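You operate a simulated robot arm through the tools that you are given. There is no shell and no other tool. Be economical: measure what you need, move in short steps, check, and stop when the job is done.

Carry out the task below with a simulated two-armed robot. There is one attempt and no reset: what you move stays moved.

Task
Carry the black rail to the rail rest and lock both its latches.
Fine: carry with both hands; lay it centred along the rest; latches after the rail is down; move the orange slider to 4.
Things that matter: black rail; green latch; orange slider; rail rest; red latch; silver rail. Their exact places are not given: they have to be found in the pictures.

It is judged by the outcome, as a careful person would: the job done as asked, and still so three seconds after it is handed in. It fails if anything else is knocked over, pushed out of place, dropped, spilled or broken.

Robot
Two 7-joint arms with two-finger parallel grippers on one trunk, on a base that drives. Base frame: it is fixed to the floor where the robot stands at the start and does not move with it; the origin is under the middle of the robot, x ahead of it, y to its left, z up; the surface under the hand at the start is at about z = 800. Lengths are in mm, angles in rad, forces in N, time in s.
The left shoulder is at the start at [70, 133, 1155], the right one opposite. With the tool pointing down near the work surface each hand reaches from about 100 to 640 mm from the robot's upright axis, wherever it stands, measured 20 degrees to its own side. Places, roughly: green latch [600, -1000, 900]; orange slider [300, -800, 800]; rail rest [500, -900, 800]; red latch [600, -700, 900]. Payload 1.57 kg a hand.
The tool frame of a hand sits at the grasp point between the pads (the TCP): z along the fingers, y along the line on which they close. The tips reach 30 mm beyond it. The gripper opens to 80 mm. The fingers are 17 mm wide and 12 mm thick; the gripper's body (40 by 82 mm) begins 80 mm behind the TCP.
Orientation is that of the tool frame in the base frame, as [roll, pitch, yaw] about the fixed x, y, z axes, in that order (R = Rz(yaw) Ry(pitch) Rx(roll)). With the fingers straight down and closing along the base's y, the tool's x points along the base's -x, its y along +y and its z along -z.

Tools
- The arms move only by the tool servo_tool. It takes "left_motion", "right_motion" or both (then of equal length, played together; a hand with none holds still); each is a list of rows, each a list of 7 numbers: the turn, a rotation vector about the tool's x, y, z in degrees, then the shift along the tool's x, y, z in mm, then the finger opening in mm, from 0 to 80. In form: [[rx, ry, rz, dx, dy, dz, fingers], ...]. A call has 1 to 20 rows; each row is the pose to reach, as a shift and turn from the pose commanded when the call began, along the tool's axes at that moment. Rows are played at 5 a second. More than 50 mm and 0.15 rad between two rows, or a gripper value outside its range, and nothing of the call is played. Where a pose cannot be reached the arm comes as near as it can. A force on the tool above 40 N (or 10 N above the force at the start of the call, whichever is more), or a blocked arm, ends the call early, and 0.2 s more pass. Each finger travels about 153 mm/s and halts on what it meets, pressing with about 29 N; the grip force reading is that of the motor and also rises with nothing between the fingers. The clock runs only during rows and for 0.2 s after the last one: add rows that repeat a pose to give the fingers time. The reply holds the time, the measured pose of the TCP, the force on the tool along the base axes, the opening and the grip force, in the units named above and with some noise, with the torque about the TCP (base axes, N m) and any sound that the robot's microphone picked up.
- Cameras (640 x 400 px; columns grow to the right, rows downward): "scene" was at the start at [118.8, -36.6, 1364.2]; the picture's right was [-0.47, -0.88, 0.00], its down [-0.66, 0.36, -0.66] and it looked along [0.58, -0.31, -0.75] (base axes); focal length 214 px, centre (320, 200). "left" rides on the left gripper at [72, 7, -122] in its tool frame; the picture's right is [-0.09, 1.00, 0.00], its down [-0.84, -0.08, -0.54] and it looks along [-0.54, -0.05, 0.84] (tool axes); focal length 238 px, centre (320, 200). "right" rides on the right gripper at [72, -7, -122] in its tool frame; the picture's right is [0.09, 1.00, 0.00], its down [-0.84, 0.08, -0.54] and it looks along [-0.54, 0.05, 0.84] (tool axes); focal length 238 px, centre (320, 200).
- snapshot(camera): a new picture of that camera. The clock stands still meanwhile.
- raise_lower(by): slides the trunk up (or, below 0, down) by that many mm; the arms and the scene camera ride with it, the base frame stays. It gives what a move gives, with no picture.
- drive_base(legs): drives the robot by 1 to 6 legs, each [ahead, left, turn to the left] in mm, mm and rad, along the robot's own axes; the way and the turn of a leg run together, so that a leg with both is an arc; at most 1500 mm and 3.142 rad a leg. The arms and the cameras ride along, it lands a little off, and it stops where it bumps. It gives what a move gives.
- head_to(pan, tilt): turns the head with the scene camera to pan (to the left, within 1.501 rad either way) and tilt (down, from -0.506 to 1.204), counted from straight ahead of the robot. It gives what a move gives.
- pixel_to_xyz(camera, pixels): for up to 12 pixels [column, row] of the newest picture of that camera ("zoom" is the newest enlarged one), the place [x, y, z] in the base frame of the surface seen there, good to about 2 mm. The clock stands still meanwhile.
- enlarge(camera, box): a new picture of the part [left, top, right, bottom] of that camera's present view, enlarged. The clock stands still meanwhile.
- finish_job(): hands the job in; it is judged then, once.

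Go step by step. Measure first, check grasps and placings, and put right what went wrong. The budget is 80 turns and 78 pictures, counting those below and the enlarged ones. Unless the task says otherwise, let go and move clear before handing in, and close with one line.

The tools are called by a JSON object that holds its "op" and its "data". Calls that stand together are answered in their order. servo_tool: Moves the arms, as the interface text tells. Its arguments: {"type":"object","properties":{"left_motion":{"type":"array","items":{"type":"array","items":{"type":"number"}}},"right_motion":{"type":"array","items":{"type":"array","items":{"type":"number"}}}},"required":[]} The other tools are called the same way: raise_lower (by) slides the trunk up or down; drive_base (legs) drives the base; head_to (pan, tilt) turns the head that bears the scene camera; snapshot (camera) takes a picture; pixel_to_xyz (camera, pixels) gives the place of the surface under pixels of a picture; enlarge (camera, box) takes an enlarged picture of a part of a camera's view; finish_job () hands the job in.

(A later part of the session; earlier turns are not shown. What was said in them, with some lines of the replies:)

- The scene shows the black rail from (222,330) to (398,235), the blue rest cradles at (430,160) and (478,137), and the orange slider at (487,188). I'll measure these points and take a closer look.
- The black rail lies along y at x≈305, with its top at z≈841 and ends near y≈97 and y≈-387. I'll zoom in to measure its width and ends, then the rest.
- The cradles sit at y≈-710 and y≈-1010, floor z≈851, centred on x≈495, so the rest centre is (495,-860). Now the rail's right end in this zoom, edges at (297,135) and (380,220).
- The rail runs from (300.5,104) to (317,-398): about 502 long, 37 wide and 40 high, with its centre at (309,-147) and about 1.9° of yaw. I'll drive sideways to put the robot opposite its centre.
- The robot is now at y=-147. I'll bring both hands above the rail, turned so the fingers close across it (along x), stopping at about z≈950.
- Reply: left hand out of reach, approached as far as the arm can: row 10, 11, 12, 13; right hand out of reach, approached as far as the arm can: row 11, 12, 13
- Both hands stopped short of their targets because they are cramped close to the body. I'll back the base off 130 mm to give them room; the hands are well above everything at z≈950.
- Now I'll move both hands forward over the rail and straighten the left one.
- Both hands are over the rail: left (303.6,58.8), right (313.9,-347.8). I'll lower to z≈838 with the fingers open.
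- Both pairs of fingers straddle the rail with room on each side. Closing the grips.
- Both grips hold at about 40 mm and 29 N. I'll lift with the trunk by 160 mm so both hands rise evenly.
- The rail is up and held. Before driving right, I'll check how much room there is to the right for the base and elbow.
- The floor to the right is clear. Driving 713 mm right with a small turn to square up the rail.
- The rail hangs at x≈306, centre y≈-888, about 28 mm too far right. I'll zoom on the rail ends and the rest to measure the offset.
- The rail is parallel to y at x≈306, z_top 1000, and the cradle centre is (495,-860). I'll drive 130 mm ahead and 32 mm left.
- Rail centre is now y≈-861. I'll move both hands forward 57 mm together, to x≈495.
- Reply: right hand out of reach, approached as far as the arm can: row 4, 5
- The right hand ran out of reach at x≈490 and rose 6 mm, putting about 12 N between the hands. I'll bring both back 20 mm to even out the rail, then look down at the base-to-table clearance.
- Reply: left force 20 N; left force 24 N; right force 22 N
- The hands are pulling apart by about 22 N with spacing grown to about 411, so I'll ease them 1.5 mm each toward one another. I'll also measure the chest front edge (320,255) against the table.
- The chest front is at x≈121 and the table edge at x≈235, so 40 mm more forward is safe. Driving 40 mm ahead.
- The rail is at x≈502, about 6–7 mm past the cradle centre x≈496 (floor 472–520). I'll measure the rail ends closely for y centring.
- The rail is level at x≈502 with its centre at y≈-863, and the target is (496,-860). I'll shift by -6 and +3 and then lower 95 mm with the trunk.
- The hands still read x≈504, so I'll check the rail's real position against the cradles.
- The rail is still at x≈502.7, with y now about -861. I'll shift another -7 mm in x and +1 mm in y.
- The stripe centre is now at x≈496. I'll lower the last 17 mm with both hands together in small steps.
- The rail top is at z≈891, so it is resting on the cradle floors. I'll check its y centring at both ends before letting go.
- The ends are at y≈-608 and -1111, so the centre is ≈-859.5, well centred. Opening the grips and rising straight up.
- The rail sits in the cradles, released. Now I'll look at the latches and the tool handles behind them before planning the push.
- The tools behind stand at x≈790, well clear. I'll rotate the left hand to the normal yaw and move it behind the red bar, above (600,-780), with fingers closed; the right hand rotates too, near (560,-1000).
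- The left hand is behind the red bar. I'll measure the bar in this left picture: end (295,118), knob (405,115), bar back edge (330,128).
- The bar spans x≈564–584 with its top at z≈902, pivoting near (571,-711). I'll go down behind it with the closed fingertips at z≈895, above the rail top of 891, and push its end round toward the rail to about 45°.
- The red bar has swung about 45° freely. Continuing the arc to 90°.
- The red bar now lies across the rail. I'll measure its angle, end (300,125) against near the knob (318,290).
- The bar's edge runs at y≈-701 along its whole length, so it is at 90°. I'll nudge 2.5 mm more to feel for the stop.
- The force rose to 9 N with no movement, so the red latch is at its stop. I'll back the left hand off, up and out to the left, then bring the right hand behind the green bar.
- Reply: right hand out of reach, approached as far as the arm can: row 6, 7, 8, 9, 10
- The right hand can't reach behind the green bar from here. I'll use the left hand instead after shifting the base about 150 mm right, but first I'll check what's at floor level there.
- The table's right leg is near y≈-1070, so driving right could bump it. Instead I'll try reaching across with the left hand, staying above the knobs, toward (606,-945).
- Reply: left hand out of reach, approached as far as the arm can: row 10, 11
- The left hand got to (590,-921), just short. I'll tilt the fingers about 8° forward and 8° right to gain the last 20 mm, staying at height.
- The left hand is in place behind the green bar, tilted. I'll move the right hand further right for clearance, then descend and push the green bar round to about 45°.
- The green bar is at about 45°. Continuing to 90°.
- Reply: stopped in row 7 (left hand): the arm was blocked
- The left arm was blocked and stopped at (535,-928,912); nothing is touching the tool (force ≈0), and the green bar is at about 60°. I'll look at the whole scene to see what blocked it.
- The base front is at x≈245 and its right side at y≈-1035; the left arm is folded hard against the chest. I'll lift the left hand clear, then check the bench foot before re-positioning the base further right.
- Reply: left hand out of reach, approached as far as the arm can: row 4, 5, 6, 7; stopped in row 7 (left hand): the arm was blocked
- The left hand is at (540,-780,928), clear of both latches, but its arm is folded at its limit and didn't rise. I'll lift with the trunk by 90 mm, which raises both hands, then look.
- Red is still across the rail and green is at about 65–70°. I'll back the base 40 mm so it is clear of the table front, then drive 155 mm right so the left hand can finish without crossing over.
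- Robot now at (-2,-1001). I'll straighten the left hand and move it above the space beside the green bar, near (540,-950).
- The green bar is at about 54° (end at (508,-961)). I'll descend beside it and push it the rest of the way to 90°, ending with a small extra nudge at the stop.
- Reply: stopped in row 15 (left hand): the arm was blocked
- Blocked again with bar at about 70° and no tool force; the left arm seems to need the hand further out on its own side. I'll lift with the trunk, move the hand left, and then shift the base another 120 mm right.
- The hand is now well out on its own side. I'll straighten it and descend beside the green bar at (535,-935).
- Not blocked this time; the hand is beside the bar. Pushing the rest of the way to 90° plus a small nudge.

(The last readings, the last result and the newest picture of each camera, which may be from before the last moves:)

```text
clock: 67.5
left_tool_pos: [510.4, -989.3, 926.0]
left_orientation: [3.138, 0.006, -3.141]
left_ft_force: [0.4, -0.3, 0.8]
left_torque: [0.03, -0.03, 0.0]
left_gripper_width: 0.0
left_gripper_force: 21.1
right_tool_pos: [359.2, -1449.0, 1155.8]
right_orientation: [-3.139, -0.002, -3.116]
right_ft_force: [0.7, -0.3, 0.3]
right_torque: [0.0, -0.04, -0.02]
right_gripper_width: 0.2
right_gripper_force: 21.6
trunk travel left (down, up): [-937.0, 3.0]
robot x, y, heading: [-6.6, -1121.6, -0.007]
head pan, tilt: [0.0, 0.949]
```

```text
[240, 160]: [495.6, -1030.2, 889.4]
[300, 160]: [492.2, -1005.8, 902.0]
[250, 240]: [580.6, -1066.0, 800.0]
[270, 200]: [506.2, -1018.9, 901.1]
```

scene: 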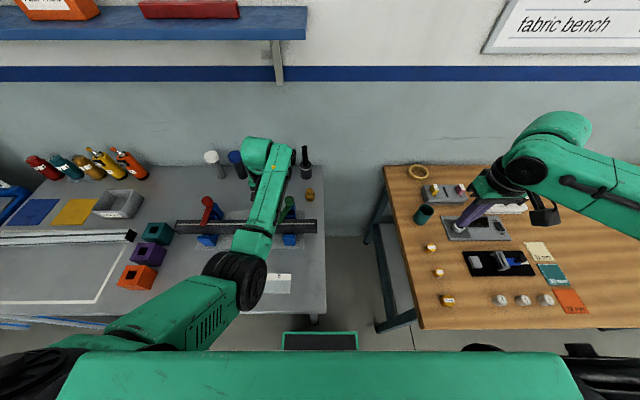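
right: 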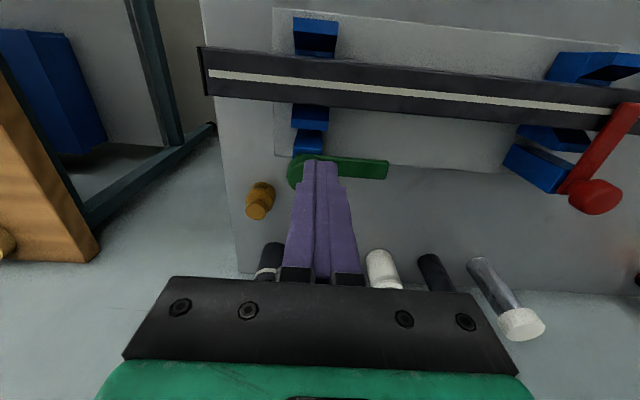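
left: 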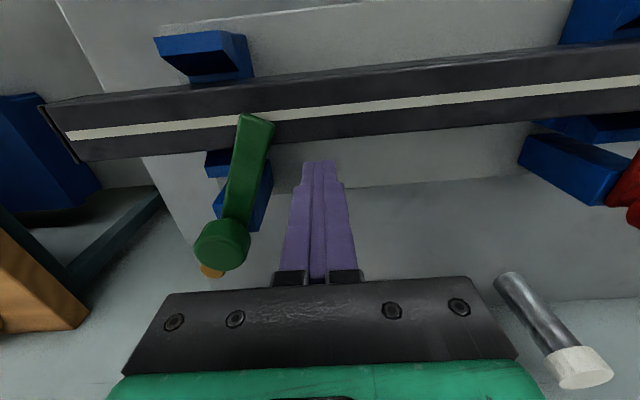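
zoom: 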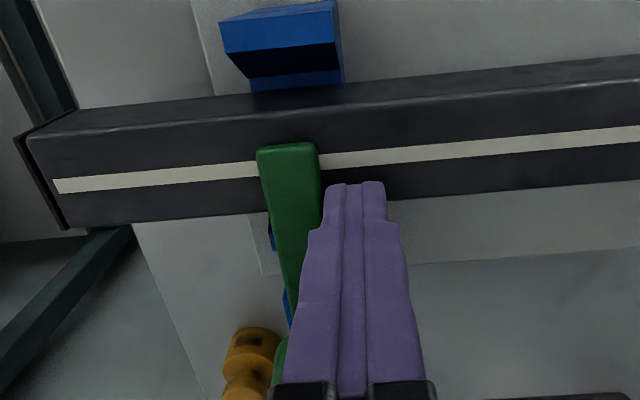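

The green bar is at about 90° (edges y≈-1019 and -1000) with no stop felt yet. Nudging 4 mm more to feel for it.

{"op": "servo_tool", "data": {"left_motion": [[0, 0, 0, 0, -1.5, 0, 0], [0, 0, 0, 0, -3, 0, 0], [0, 0, 0, 0, -4, 0, 0], [0, 0, 0, 0, -4, 0, 0]]}}

{"op": "enlarge", "data": {"camera": "left", "box": [180, 60, 420, 280]}}

{"op": "pixel_to_xyz", "data": {"camera": "zoom", "pixels": [[262, 160], [312, 160], [285, 260], [280, 220]]}}

```text
clock: 68.5
left_tool_pos: [510.7, -989.7, 925.8]
left_orientation: [3.138, 0.005, 3.142]
left_ft_force: [-2.1, 4.8, -4.2]
left_torque: [0.08, 0.06, 0.01]
left_gripper_width: 0.1
left_gripper_force: 21.2
right_tool_pos: [361.1, -1448.1, 1154.5]
right_orientation: [-3.138, -0.004, -3.118]
right_ft_force: [0.2, -0.1, 1.4]
right_torque: [-0.03, -0.03, -0.03]
right_gripper_width: 0.0
right_gripper_force: 21.5
trunk travel left (down, up): [-937.0, 3.0]
robot x, y, heading: [-5.3, -1122.3, -0.01]
head pan, tilt: [0.0, 0.949]
```

```text
1.82 times, centred on (300, 170) of left
```

zoom: 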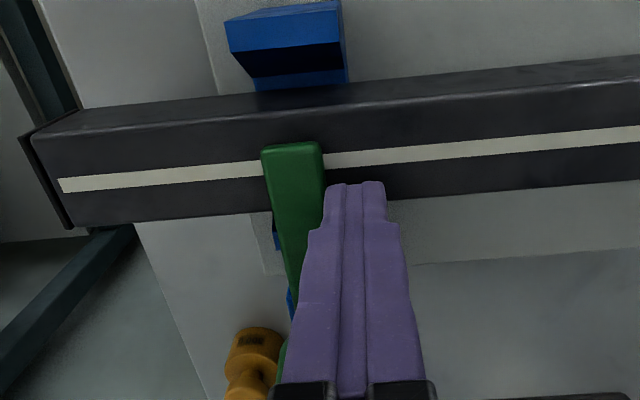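

```text
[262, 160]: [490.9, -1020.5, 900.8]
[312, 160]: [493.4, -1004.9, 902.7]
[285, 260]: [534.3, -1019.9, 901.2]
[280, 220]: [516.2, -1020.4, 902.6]
```

The green bar is now at its stop (edge y≈-1020 all along, about 5 N pushing back). I'll back off, go up, then drive back 125 mm and left 60 mm for the slider.

{"op": "servo_tool", "data": {"left_motion": [[0, 0, 0, 0, 10, 0, 0], [0, 0, 0, 0, 14, -30, 0], [0, 0, 0, 0, 14, -60, 0], [0, 0, 0, 10, 20, -85, 0], [0, 0, 0, 10, 20, -85, 0]]}}

{"op": "drive_base", "data": {"legs": [[-125, 0, 0], [0, 60, 0.008]]}}

{"op": "head_to", "data": {"pan": 0.35, "tilt": 0.85}}

{"op": "snapshot", "data": {"camera": "scene"}}

```text
clock: 69.7
left_tool_pos: [501.8, -972.2, 1009.1]
left_orientation: [3.138, 0.009, -3.141]
left_ft_force: [0.1, 0.2, -0.2]
left_torque: [-0.03, 0.02, -0.01]
left_gripper_width: 0.0
left_gripper_force: 21.4
right_tool_pos: [360.2, -1450.2, 1155.5]
right_orientation: [-3.14, -0.004, -3.118]
right_ft_force: [-0.4, -1.0, -0.6]
right_torque: [0.03, 0.02, 0.02]
right_gripper_width: 0.1
right_gripper_force: 21.2
trunk travel left (down, up): [-937.0, 3.0]
robot x, y, heading: [-5.9, -1120.5, -0.005]
head pan, tilt: [0.0, 0.949]
```

```text
clock: 71.5
left_tool_pos: [376.2, -915.6, 1009.9]
left_orientation: [3.128, 0.007, -3.136]
left_ft_force: [0.8, -0.7, -0.7]
left_torque: [0.08, 0.03, 0.01]
left_gripper_width: 0.0
left_gripper_force: 21.0
right_tool_pos: [237.5, -1395.1, 1152.1]
right_orientation: [3.137, -0.006, -3.113]
right_ft_force: [0.6, -1.2, 1.0]
right_torque: [0.06, 0.04, 0.02]
right_gripper_width: 0.0
right_gripper_force: 21.0
trunk travel left (down, up): [-937.0, 3.0]
robot x, y, heading: [-128.7, -1060.1, -0.0]
head pan, tilt: [0.0, 0.949]
```

```text
clock: 72.3
left_tool_pos: [375.5, -906.9, 1009.0]
left_orientation: [3.14, 0.005, -3.136]
left_ft_force: [0.0, 0.6, -0.3]
left_torque: [-0.02, 0.02, 0.0]
left_gripper_width: 0.0
left_gripper_force: 21.0
right_tool_pos: [236.5, -1384.0, 1155.5]
right_orientation: [-3.138, -0.002, -3.112]
right_ft_force: [0.3, 0.5, 0.5]
right_torque: [-0.02, 0.03, 0.03]
right_gripper_width: 0.0
right_gripper_force: 20.5
trunk travel left (down, up): [-937.0, 3.0]
robot x, y, heading: [-130.5, -1059.2, -0.004]
head pan, tilt: [0.351, 0.85]
```

```text
22 pictures are left
```

scene: 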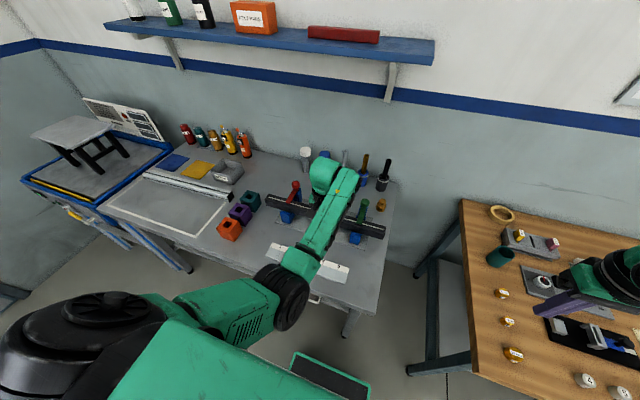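

The left hand is at (375,-907,1009). I'll move it above the slider (300,-804) with fingers open to 60 and look.

{"op": "servo_tool", "data": {"left_motion": [[0, 0, 0, 20, 27, 0, 60], [0, 0, 0, 40, 54, 10, 60], [0, 0, 0, 60, 80, 30, 60], [0, 0, 0, 75, 101, 55, 60], [0, 0, 0, 75, 101, 70, 60], [0, 0, 0, 75, 101, 70, 60]]}}

{"op": "snapshot", "data": {"camera": "left"}}

```text
clock: 73.7
left_tool_pos: [298.8, -806.6, 939.0]
left_orientation: [3.138, 0.006, -3.137]
left_ft_force: [0.0, 0.2, 0.6]
left_torque: [0.01, 0.05, 0.01]
left_gripper_width: 60.2
left_gripper_force: 0.1
right_tool_pos: [236.0, -1385.8, 1155.9]
right_orientation: [-3.138, -0.003, -3.111]
right_ft_force: [0.2, 1.1, -1.1]
right_torque: [-0.04, -0.05, -0.01]
right_gripper_width: 0.0
right_gripper_force: 20.7
trunk travel left (down, up): [-937.0, 3.0]
robot x, y, heading: [-131.6, -1061.4, -0.004]
head pan, tilt: [0.351, 0.85]
```

```text
21 pictures are left
```

left: 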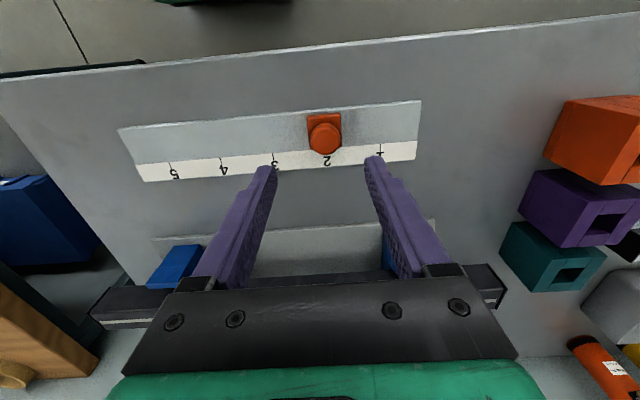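

{"op": "enlarge", "data": {"camera": "left", "box": [140, 90, 400, 210]}}

{"op": "pixel_to_xyz", "data": {"camera": "left", "pixels": [[325, 138], [312, 117], [339, 115], [325, 116], [327, 154], [327, 161], [222, 159], [274, 155], [168, 164], [325, 125], [315, 140], [336, 140]]}}

```text
2.46 times, centred on (270, 150) of left
```

zoom: 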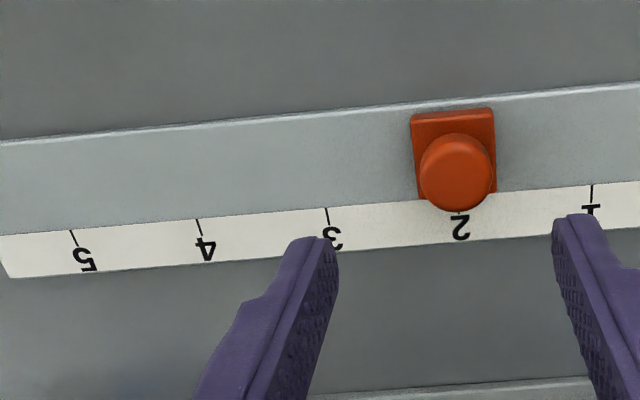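

```text
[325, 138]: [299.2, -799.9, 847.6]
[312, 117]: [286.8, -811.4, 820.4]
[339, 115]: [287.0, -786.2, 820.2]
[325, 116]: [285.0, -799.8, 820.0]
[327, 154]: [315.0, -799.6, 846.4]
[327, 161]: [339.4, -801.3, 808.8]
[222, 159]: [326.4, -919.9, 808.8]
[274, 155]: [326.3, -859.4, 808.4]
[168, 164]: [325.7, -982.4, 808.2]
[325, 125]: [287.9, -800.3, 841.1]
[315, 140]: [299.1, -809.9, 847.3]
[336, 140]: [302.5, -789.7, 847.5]
```

{"op": "pixel_to_xyz", "data": {"camera": "zoom", "pixels": [[592, 190], [328, 214], [198, 226], [72, 238], [459, 214], [412, 120], [493, 112], [422, 175], [494, 175]]}}

```text
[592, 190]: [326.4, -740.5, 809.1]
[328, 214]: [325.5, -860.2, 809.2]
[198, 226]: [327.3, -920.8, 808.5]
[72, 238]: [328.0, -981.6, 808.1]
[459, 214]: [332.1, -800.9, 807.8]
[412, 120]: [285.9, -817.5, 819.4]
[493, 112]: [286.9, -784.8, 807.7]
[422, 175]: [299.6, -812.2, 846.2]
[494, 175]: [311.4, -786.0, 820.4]
```

Ticks are 60 mm apart, with tick 4 at y≈-920.8; the slider's centre is y≈-800 at tick 2. I'll descend over the knob and grip it.

{"op": "servo_tool", "data": {"left_motion": [[0, 0, 0, -0.7, 6.6, 20, 60], [0, 0, 0, -0.7, 6.6, 50, 60], [0, 0, 0, -0.7, 6.6, 75, 60], [0, 0, 0, -0.7, 6.6, 83, 60], [0, 0, 0, -0.7, 6.6, 83, 45], [0, 0, 0, -0.7, 6.6, 83, 30], [0, 0, 0, -0.7, 6.6, 83, 15], [0, 0, 0, -0.7, 6.6, 83, 15], [0, 0, 0, -0.7, 6.6, 83, 15]]}}

{"op": "snapshot", "data": {"camera": "left"}}

```text
clock: 75.7
left_tool_pos: [299.0, -799.7, 857.6]
left_orientation: [3.138, 0.007, -3.138]
left_ft_force: [-1.1, 0.1, -1.6]
left_torque: [-0.52, -0.14, -0.02]
left_gripper_width: 26.8
left_gripper_force: 37.7
right_tool_pos: [236.1, -1386.2, 1154.7]
right_orientation: [-3.139, -0.004, -3.11]
right_ft_force: [-0.5, 0.3, -0.1]
right_torque: [-0.01, 0.03, 0.01]
right_gripper_width: 0.0
right_gripper_force: 21.5
trunk travel left (down, up): [-937.0, 3.0]
robot x, y, heading: [-129.3, -1062.7, -0.002]
head pan, tilt: [0.351, 0.85]
```

```text
19 pictures are left
```

left: 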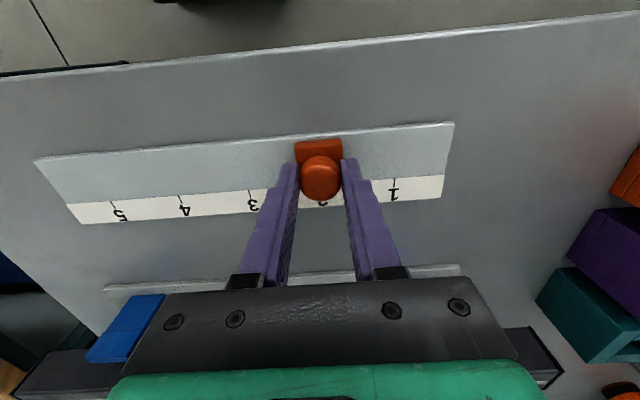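

The knob is gripped at 26.8 mm. Sliding it 120.5 mm toward -y.

{"op": "servo_tool", "data": {"left_motion": [[0, 0, 0, 0, -8, 0, 15], [0, 0, 0, 0, -18, 0, 15], [0, 0, 0, 0, -28, 0, 15], [0, 0, 0, 0, -38, 0, 15], [0, 0, 0, 0, -48, 0, 15], [0, 0, 0, 0, -58, 0, 15], [0, 0, 0, 0, -68, 0, 15], [0, 0, 0, 0, -78, 0, 15], [0, 0, 0, 0, -88, 0, 15], [0, 0, 0, 0, -98, 0, 15], [0, 0, 0, 0, -108, 0, 15], [0, 0, 0, 0, -116, 0, 15], [0, 0, 0, 0, -120.5, 0, 15], [0, 0, 0, 0, -120.5, 0, 15]]}}

{"op": "enlarge", "data": {"camera": "left", "box": [220, 110, 420, 230]}}

```text
clock: 78.7
left_tool_pos: [299.7, -914.1, 857.8]
left_orientation: [3.128, 0.013, -3.135]
left_ft_force: [-8.9, -0.3, 10.8]
left_torque: [-0.61, 0.22, 0.11]
left_gripper_width: 27.1
left_gripper_force: 37.2
right_tool_pos: [231.9, -1386.4, 1156.6]
right_orientation: [-3.141, -0.001, -3.111]
right_ft_force: [0.3, -0.1, -0.4]
right_torque: [0.0, -0.04, -0.05]
right_gripper_width: 0.0
right_gripper_force: 20.8
trunk travel left (down, up): [-937.0, 3.0]
robot x, y, heading: [-127.7, -1061.1, -0.005]
head pan, tilt: [0.351, 0.85]
```

```text
3.20 times, centred on (320, 170) of left
```

zoom: 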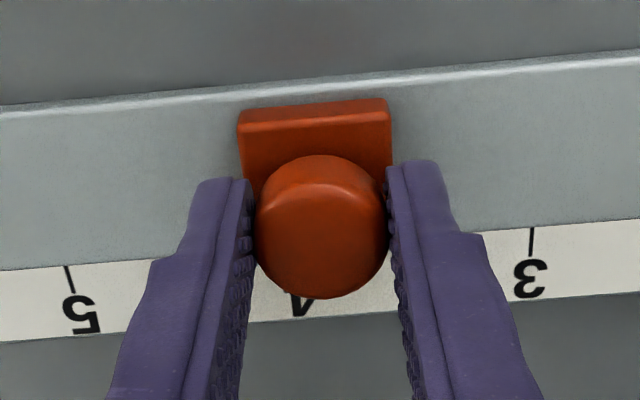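

The hand reads y≈-914, a little short. I'll measure the slider edges (240,130), (388,120) against ticks 3 and 5.

{"op": "pixel_to_xyz", "data": {"camera": "zoom", "pixels": [[242, 115], [387, 104], [262, 225], [380, 225], [532, 235], [68, 275], [320, 230]]}}

```text
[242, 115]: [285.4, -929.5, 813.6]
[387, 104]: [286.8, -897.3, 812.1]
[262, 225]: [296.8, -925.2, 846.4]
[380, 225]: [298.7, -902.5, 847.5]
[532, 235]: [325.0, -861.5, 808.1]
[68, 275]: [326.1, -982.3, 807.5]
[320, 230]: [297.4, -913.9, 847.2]
```

The slider centre is at y≈-913.6 and needs to reach ≈-921. Moving another 7.5 mm.

{"op": "servo_tool", "data": {"left_motion": [[0, 0, 0, 0, -3, 0, 15], [0, 0, 0, 0, -6, 0, 15], [0, 0, 0, 0, -7.5, 0, 15], [0, 0, 0, 0, -7.5, 0, 15], [0, 0, 0, 0, -7.5, 0, 15]]}}

{"op": "enlarge", "data": {"camera": "left", "box": [220, 110, 420, 230]}}

{"op": "pixel_to_xyz", "data": {"camera": "zoom", "pixels": [[242, 115], [387, 104], [262, 225], [380, 225], [320, 230]]}}

```text
clock: 79.9
left_tool_pos: [300.0, -915.9, 856.7]
left_orientation: [3.112, 0.013, -3.132]
left_ft_force: [-3.1, -0.1, 27.5]
left_torque: [-0.72, -0.1, -0.03]
left_gripper_width: 27.2
left_gripper_force: 37.8
right_tool_pos: [231.6, -1387.3, 1156.4]
right_orientation: [-3.14, 0.001, -3.112]
right_ft_force: [-0.9, 0.3, 0.9]
right_torque: [0.02, 0.0, 0.01]
right_gripper_width: 0.0
right_gripper_force: 21.6
trunk travel left (down, up): [-937.0, 3.0]
robot x, y, heading: [-128.3, -1061.5, -0.001]
head pan, tilt: [0.351, 0.85]
```

```text
3.20 times, centred on (320, 170) of left
```

zoom: 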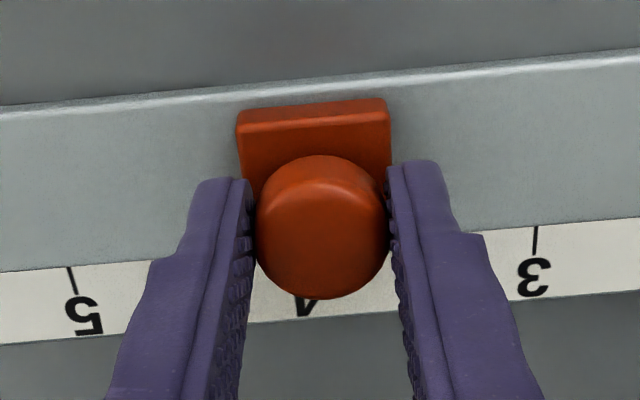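

```text
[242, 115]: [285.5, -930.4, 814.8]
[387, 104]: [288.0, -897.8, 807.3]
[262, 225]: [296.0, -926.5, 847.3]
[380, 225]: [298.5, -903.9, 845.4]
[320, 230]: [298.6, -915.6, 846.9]
```

The left arm is at the edge of its range again (27 N upward, tilting). I'll open, lift off the knob, shift the base 120 mm right and re-grip.

{"op": "servo_tool", "data": {"left_motion": [[0, 0, 0, 0, 0, 0, 35], [0, 0, 0, 0, 0, 0, 50], [0, 0, 0, 0, 0, 0, 56], [0, 0, 0, 0, 0, -20, 56], [0, 0, 0, 0, 0, -50, 56], [0, 0, 0, 0, 0, -80, 56], [0, 0, 0, 0, 0, -80, 56]]}}

```text
clock: 81.7
left_tool_pos: [305.2, -889.6, 933.9]
left_orientation: [3.063, 0.013, -3.115]
left_ft_force: [-0.5, -0.7, -0.4]
left_torque: [0.0, 0.0, -0.02]
left_gripper_width: 55.9
left_gripper_force: 0.1
right_tool_pos: [234.5, -1385.7, 1154.3]
right_orientation: [-3.139, -0.004, -3.112]
right_ft_force: [-0.7, 0.0, 0.4]
right_torque: [-0.03, -0.06, 0.0]
right_gripper_width: 0.0
right_gripper_force: 21.6
trunk travel left (down, up): [-937.0, 3.0]
robot x, y, heading: [-129.1, -1057.6, -0.0]
head pan, tilt: [0.351, 0.85]
stopped in row 7 (left hand): the arm was blocked; the commanded pose is now the measured one
```

The hand is up at z≈934. Driving 140 mm right (the base front is well clear of the table) and checking the slider.

{"op": "drive_base", "data": {"legs": [[0, -140, 0]]}}

{"op": "snapshot", "data": {"camera": "left"}}

```text
clock: 83.0
left_tool_pos: [305.9, -1023.3, 933.8]
left_orientation: [3.067, 0.015, -3.116]
left_ft_force: [0.1, -0.2, 0.1]
left_torque: [-0.01, 0.02, -0.03]
left_gripper_width: 55.7
left_gripper_force: 0.0
right_tool_pos: [236.6, -1520.5, 1155.8]
right_orientation: [-3.135, -0.004, -3.11]
right_ft_force: [0.1, 1.0, -1.1]
right_torque: [-0.04, 0.01, -0.02]
right_gripper_width: 0.0
right_gripper_force: 21.8
trunk travel left (down, up): [-937.0, 3.0]
robot x, y, heading: [-130.9, -1197.5, -0.002]
head pan, tilt: [0.351, 0.85]
```

```text
16 pictures are left
```

left: 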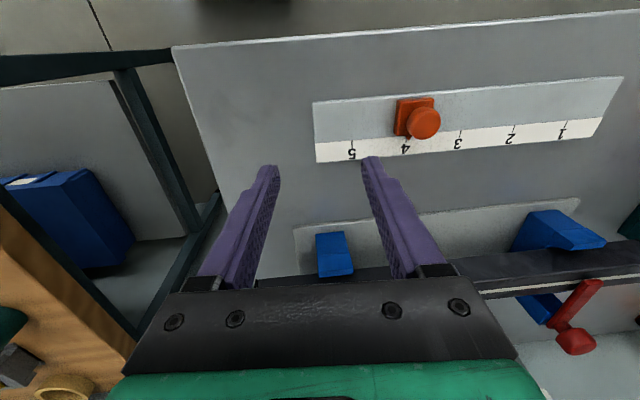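

{"op": "enlarge", "data": {"camera": "left", "box": [330, 70, 510, 180]}}

{"op": "pixel_to_xyz", "data": {"camera": "zoom", "pixels": [[325, 190], [250, 105], [365, 100], [232, 225], [270, 250], [455, 225], [75, 260], [300, 180], [380, 180]]}}

```text
3.56 times, centred on (420, 125) of left
```

zoom: 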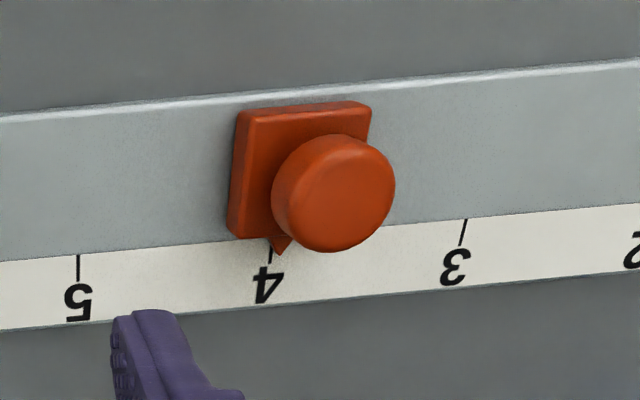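

```text
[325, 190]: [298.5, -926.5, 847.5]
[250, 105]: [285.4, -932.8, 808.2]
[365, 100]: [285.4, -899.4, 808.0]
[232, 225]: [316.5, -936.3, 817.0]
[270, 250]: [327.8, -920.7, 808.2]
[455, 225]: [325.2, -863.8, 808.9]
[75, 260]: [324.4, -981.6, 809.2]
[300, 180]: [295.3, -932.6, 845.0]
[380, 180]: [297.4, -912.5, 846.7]
```

The slider moved a bit during release; the pointer is now right at tick 4. I'll measure the pointer tip precisely: (281,245), and tick 4 (270,258).

{"op": "enlarge", "data": {"camera": "left", "box": [385, 120, 435, 155]}}

{"op": "pixel_to_xyz", "data": {"camera": "left", "pixels": [[408, 138], [409, 139], [405, 142], [396, 130], [424, 120]]}}

```text
11.43 times, centred on (410, 138) of left
```

zoom: 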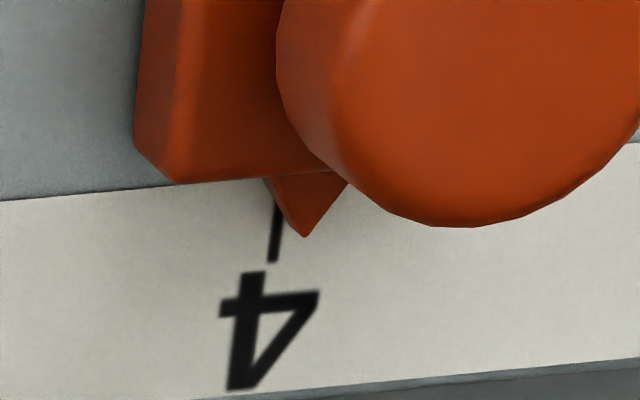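

```text
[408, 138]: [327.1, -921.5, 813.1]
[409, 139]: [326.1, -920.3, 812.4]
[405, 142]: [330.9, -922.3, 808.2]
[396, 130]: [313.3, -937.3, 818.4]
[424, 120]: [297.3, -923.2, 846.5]
```

{"op": "pixel_to_xyz", "data": {"camera": "zoom", "pixels": [[305, 228], [300, 210], [290, 190], [335, 190], [275, 225], [274, 245], [272, 258]]}}

```text
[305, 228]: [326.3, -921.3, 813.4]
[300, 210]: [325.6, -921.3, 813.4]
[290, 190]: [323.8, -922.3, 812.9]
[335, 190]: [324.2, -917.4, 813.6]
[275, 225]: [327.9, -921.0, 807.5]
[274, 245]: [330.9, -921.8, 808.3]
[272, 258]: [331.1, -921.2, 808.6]
```

The pointer tip is at y≈-921.2 and tick 4 at y≈-921.2, so the slider is on 4. I'll back the base away a little and do a final check of the whole rest.

{"op": "drive_base", "data": {"legs": [[-120, 0, 0]]}}

{"op": "head_to", "data": {"pan": 0.45, "tilt": 0.6}}

{"op": "snapshot", "data": {"camera": "scene"}}

```text
clock: 84.3
left_tool_pos: [188.3, -1025.2, 932.4]
left_orientation: [3.065, 0.012, -3.117]
left_ft_force: [0.7, 0.2, 0.1]
left_torque: [0.03, -0.01, -0.02]
left_gripper_width: 56.0
left_gripper_force: 0.0
right_tool_pos: [119.3, -1522.2, 1153.5]
right_orientation: [-3.138, -0.008, -3.111]
right_ft_force: [0.5, -0.6, 0.4]
right_torque: [0.0, 0.03, 0.02]
right_gripper_width: 0.0
right_gripper_force: 21.6
trunk travel left (down, up): [-937.0, 3.0]
robot x, y, heading: [-249.5, -1199.1, -0.006]
head pan, tilt: [0.351, 0.85]
```

```text
clock: 85.0
left_tool_pos: [185.0, -1026.0, 933.5]
left_orientation: [3.063, 0.015, -3.116]
left_ft_force: [-0.5, 0.7, 0.2]
left_torque: [-0.01, 0.01, 0.03]
left_gripper_width: 55.9
left_gripper_force: 0.1
right_tool_pos: [116.6, -1522.4, 1154.6]
right_orientation: [-3.14, -0.004, -3.109]
right_ft_force: [-0.6, -0.3, 0.2]
right_torque: [-0.04, -0.01, 0.0]
right_gripper_width: 0.0
right_gripper_force: 21.5
trunk travel left (down, up): [-937.0, 3.0]
robot x, y, heading: [-252.7, -1195.1, 0.0]
head pan, tilt: [0.45, 0.6]
```

```text
13 pictures are left
```

scene: 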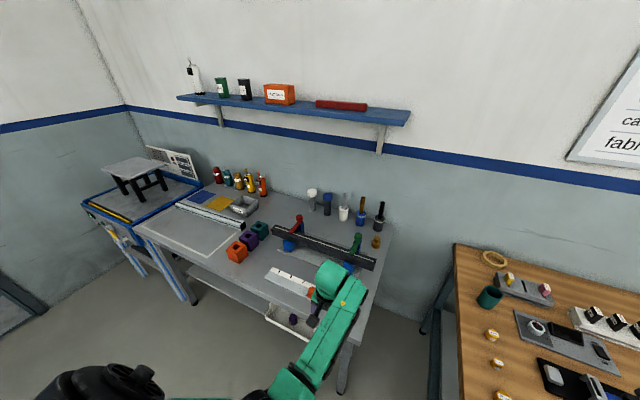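

{"op": "enlarge", "data": {"camera": "scene", "box": [250, 180, 400, 300]}}

{"op": "pixel_to_xyz", "data": {"camera": "zoom", "pixels": [[208, 158], [195, 195], [456, 238], [437, 275], [300, 215], [110, 195], [530, 280]]}}

```text
3.33 times, centred on (325, 240) of scene
```

zoom: 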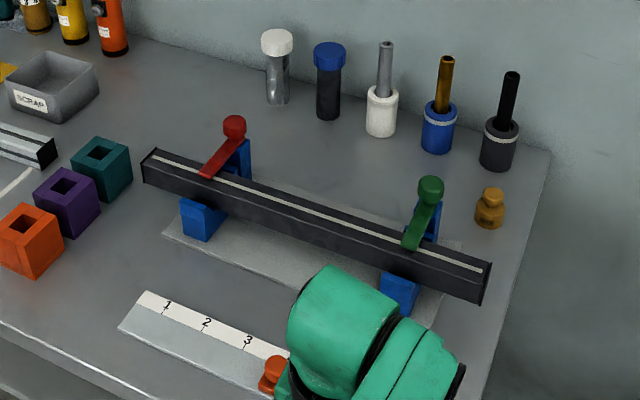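

```text
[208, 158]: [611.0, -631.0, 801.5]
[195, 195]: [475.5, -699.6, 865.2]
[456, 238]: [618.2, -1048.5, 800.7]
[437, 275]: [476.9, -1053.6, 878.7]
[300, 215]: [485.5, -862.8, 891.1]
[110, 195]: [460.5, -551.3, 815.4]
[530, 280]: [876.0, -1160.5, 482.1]
```

The rail lies in both cradles. The red and green bars are both across it, the slider is at 4, and the nearby items stand where they were, with both hands clear. Handing in.

{"op": "finish_job", "data": {}}

```text
The job is handed in.
```

The black rail was carried with both hands and lies centred in the rest, the red and green latches are closed over it against their stops, and the orange slider is on 4.
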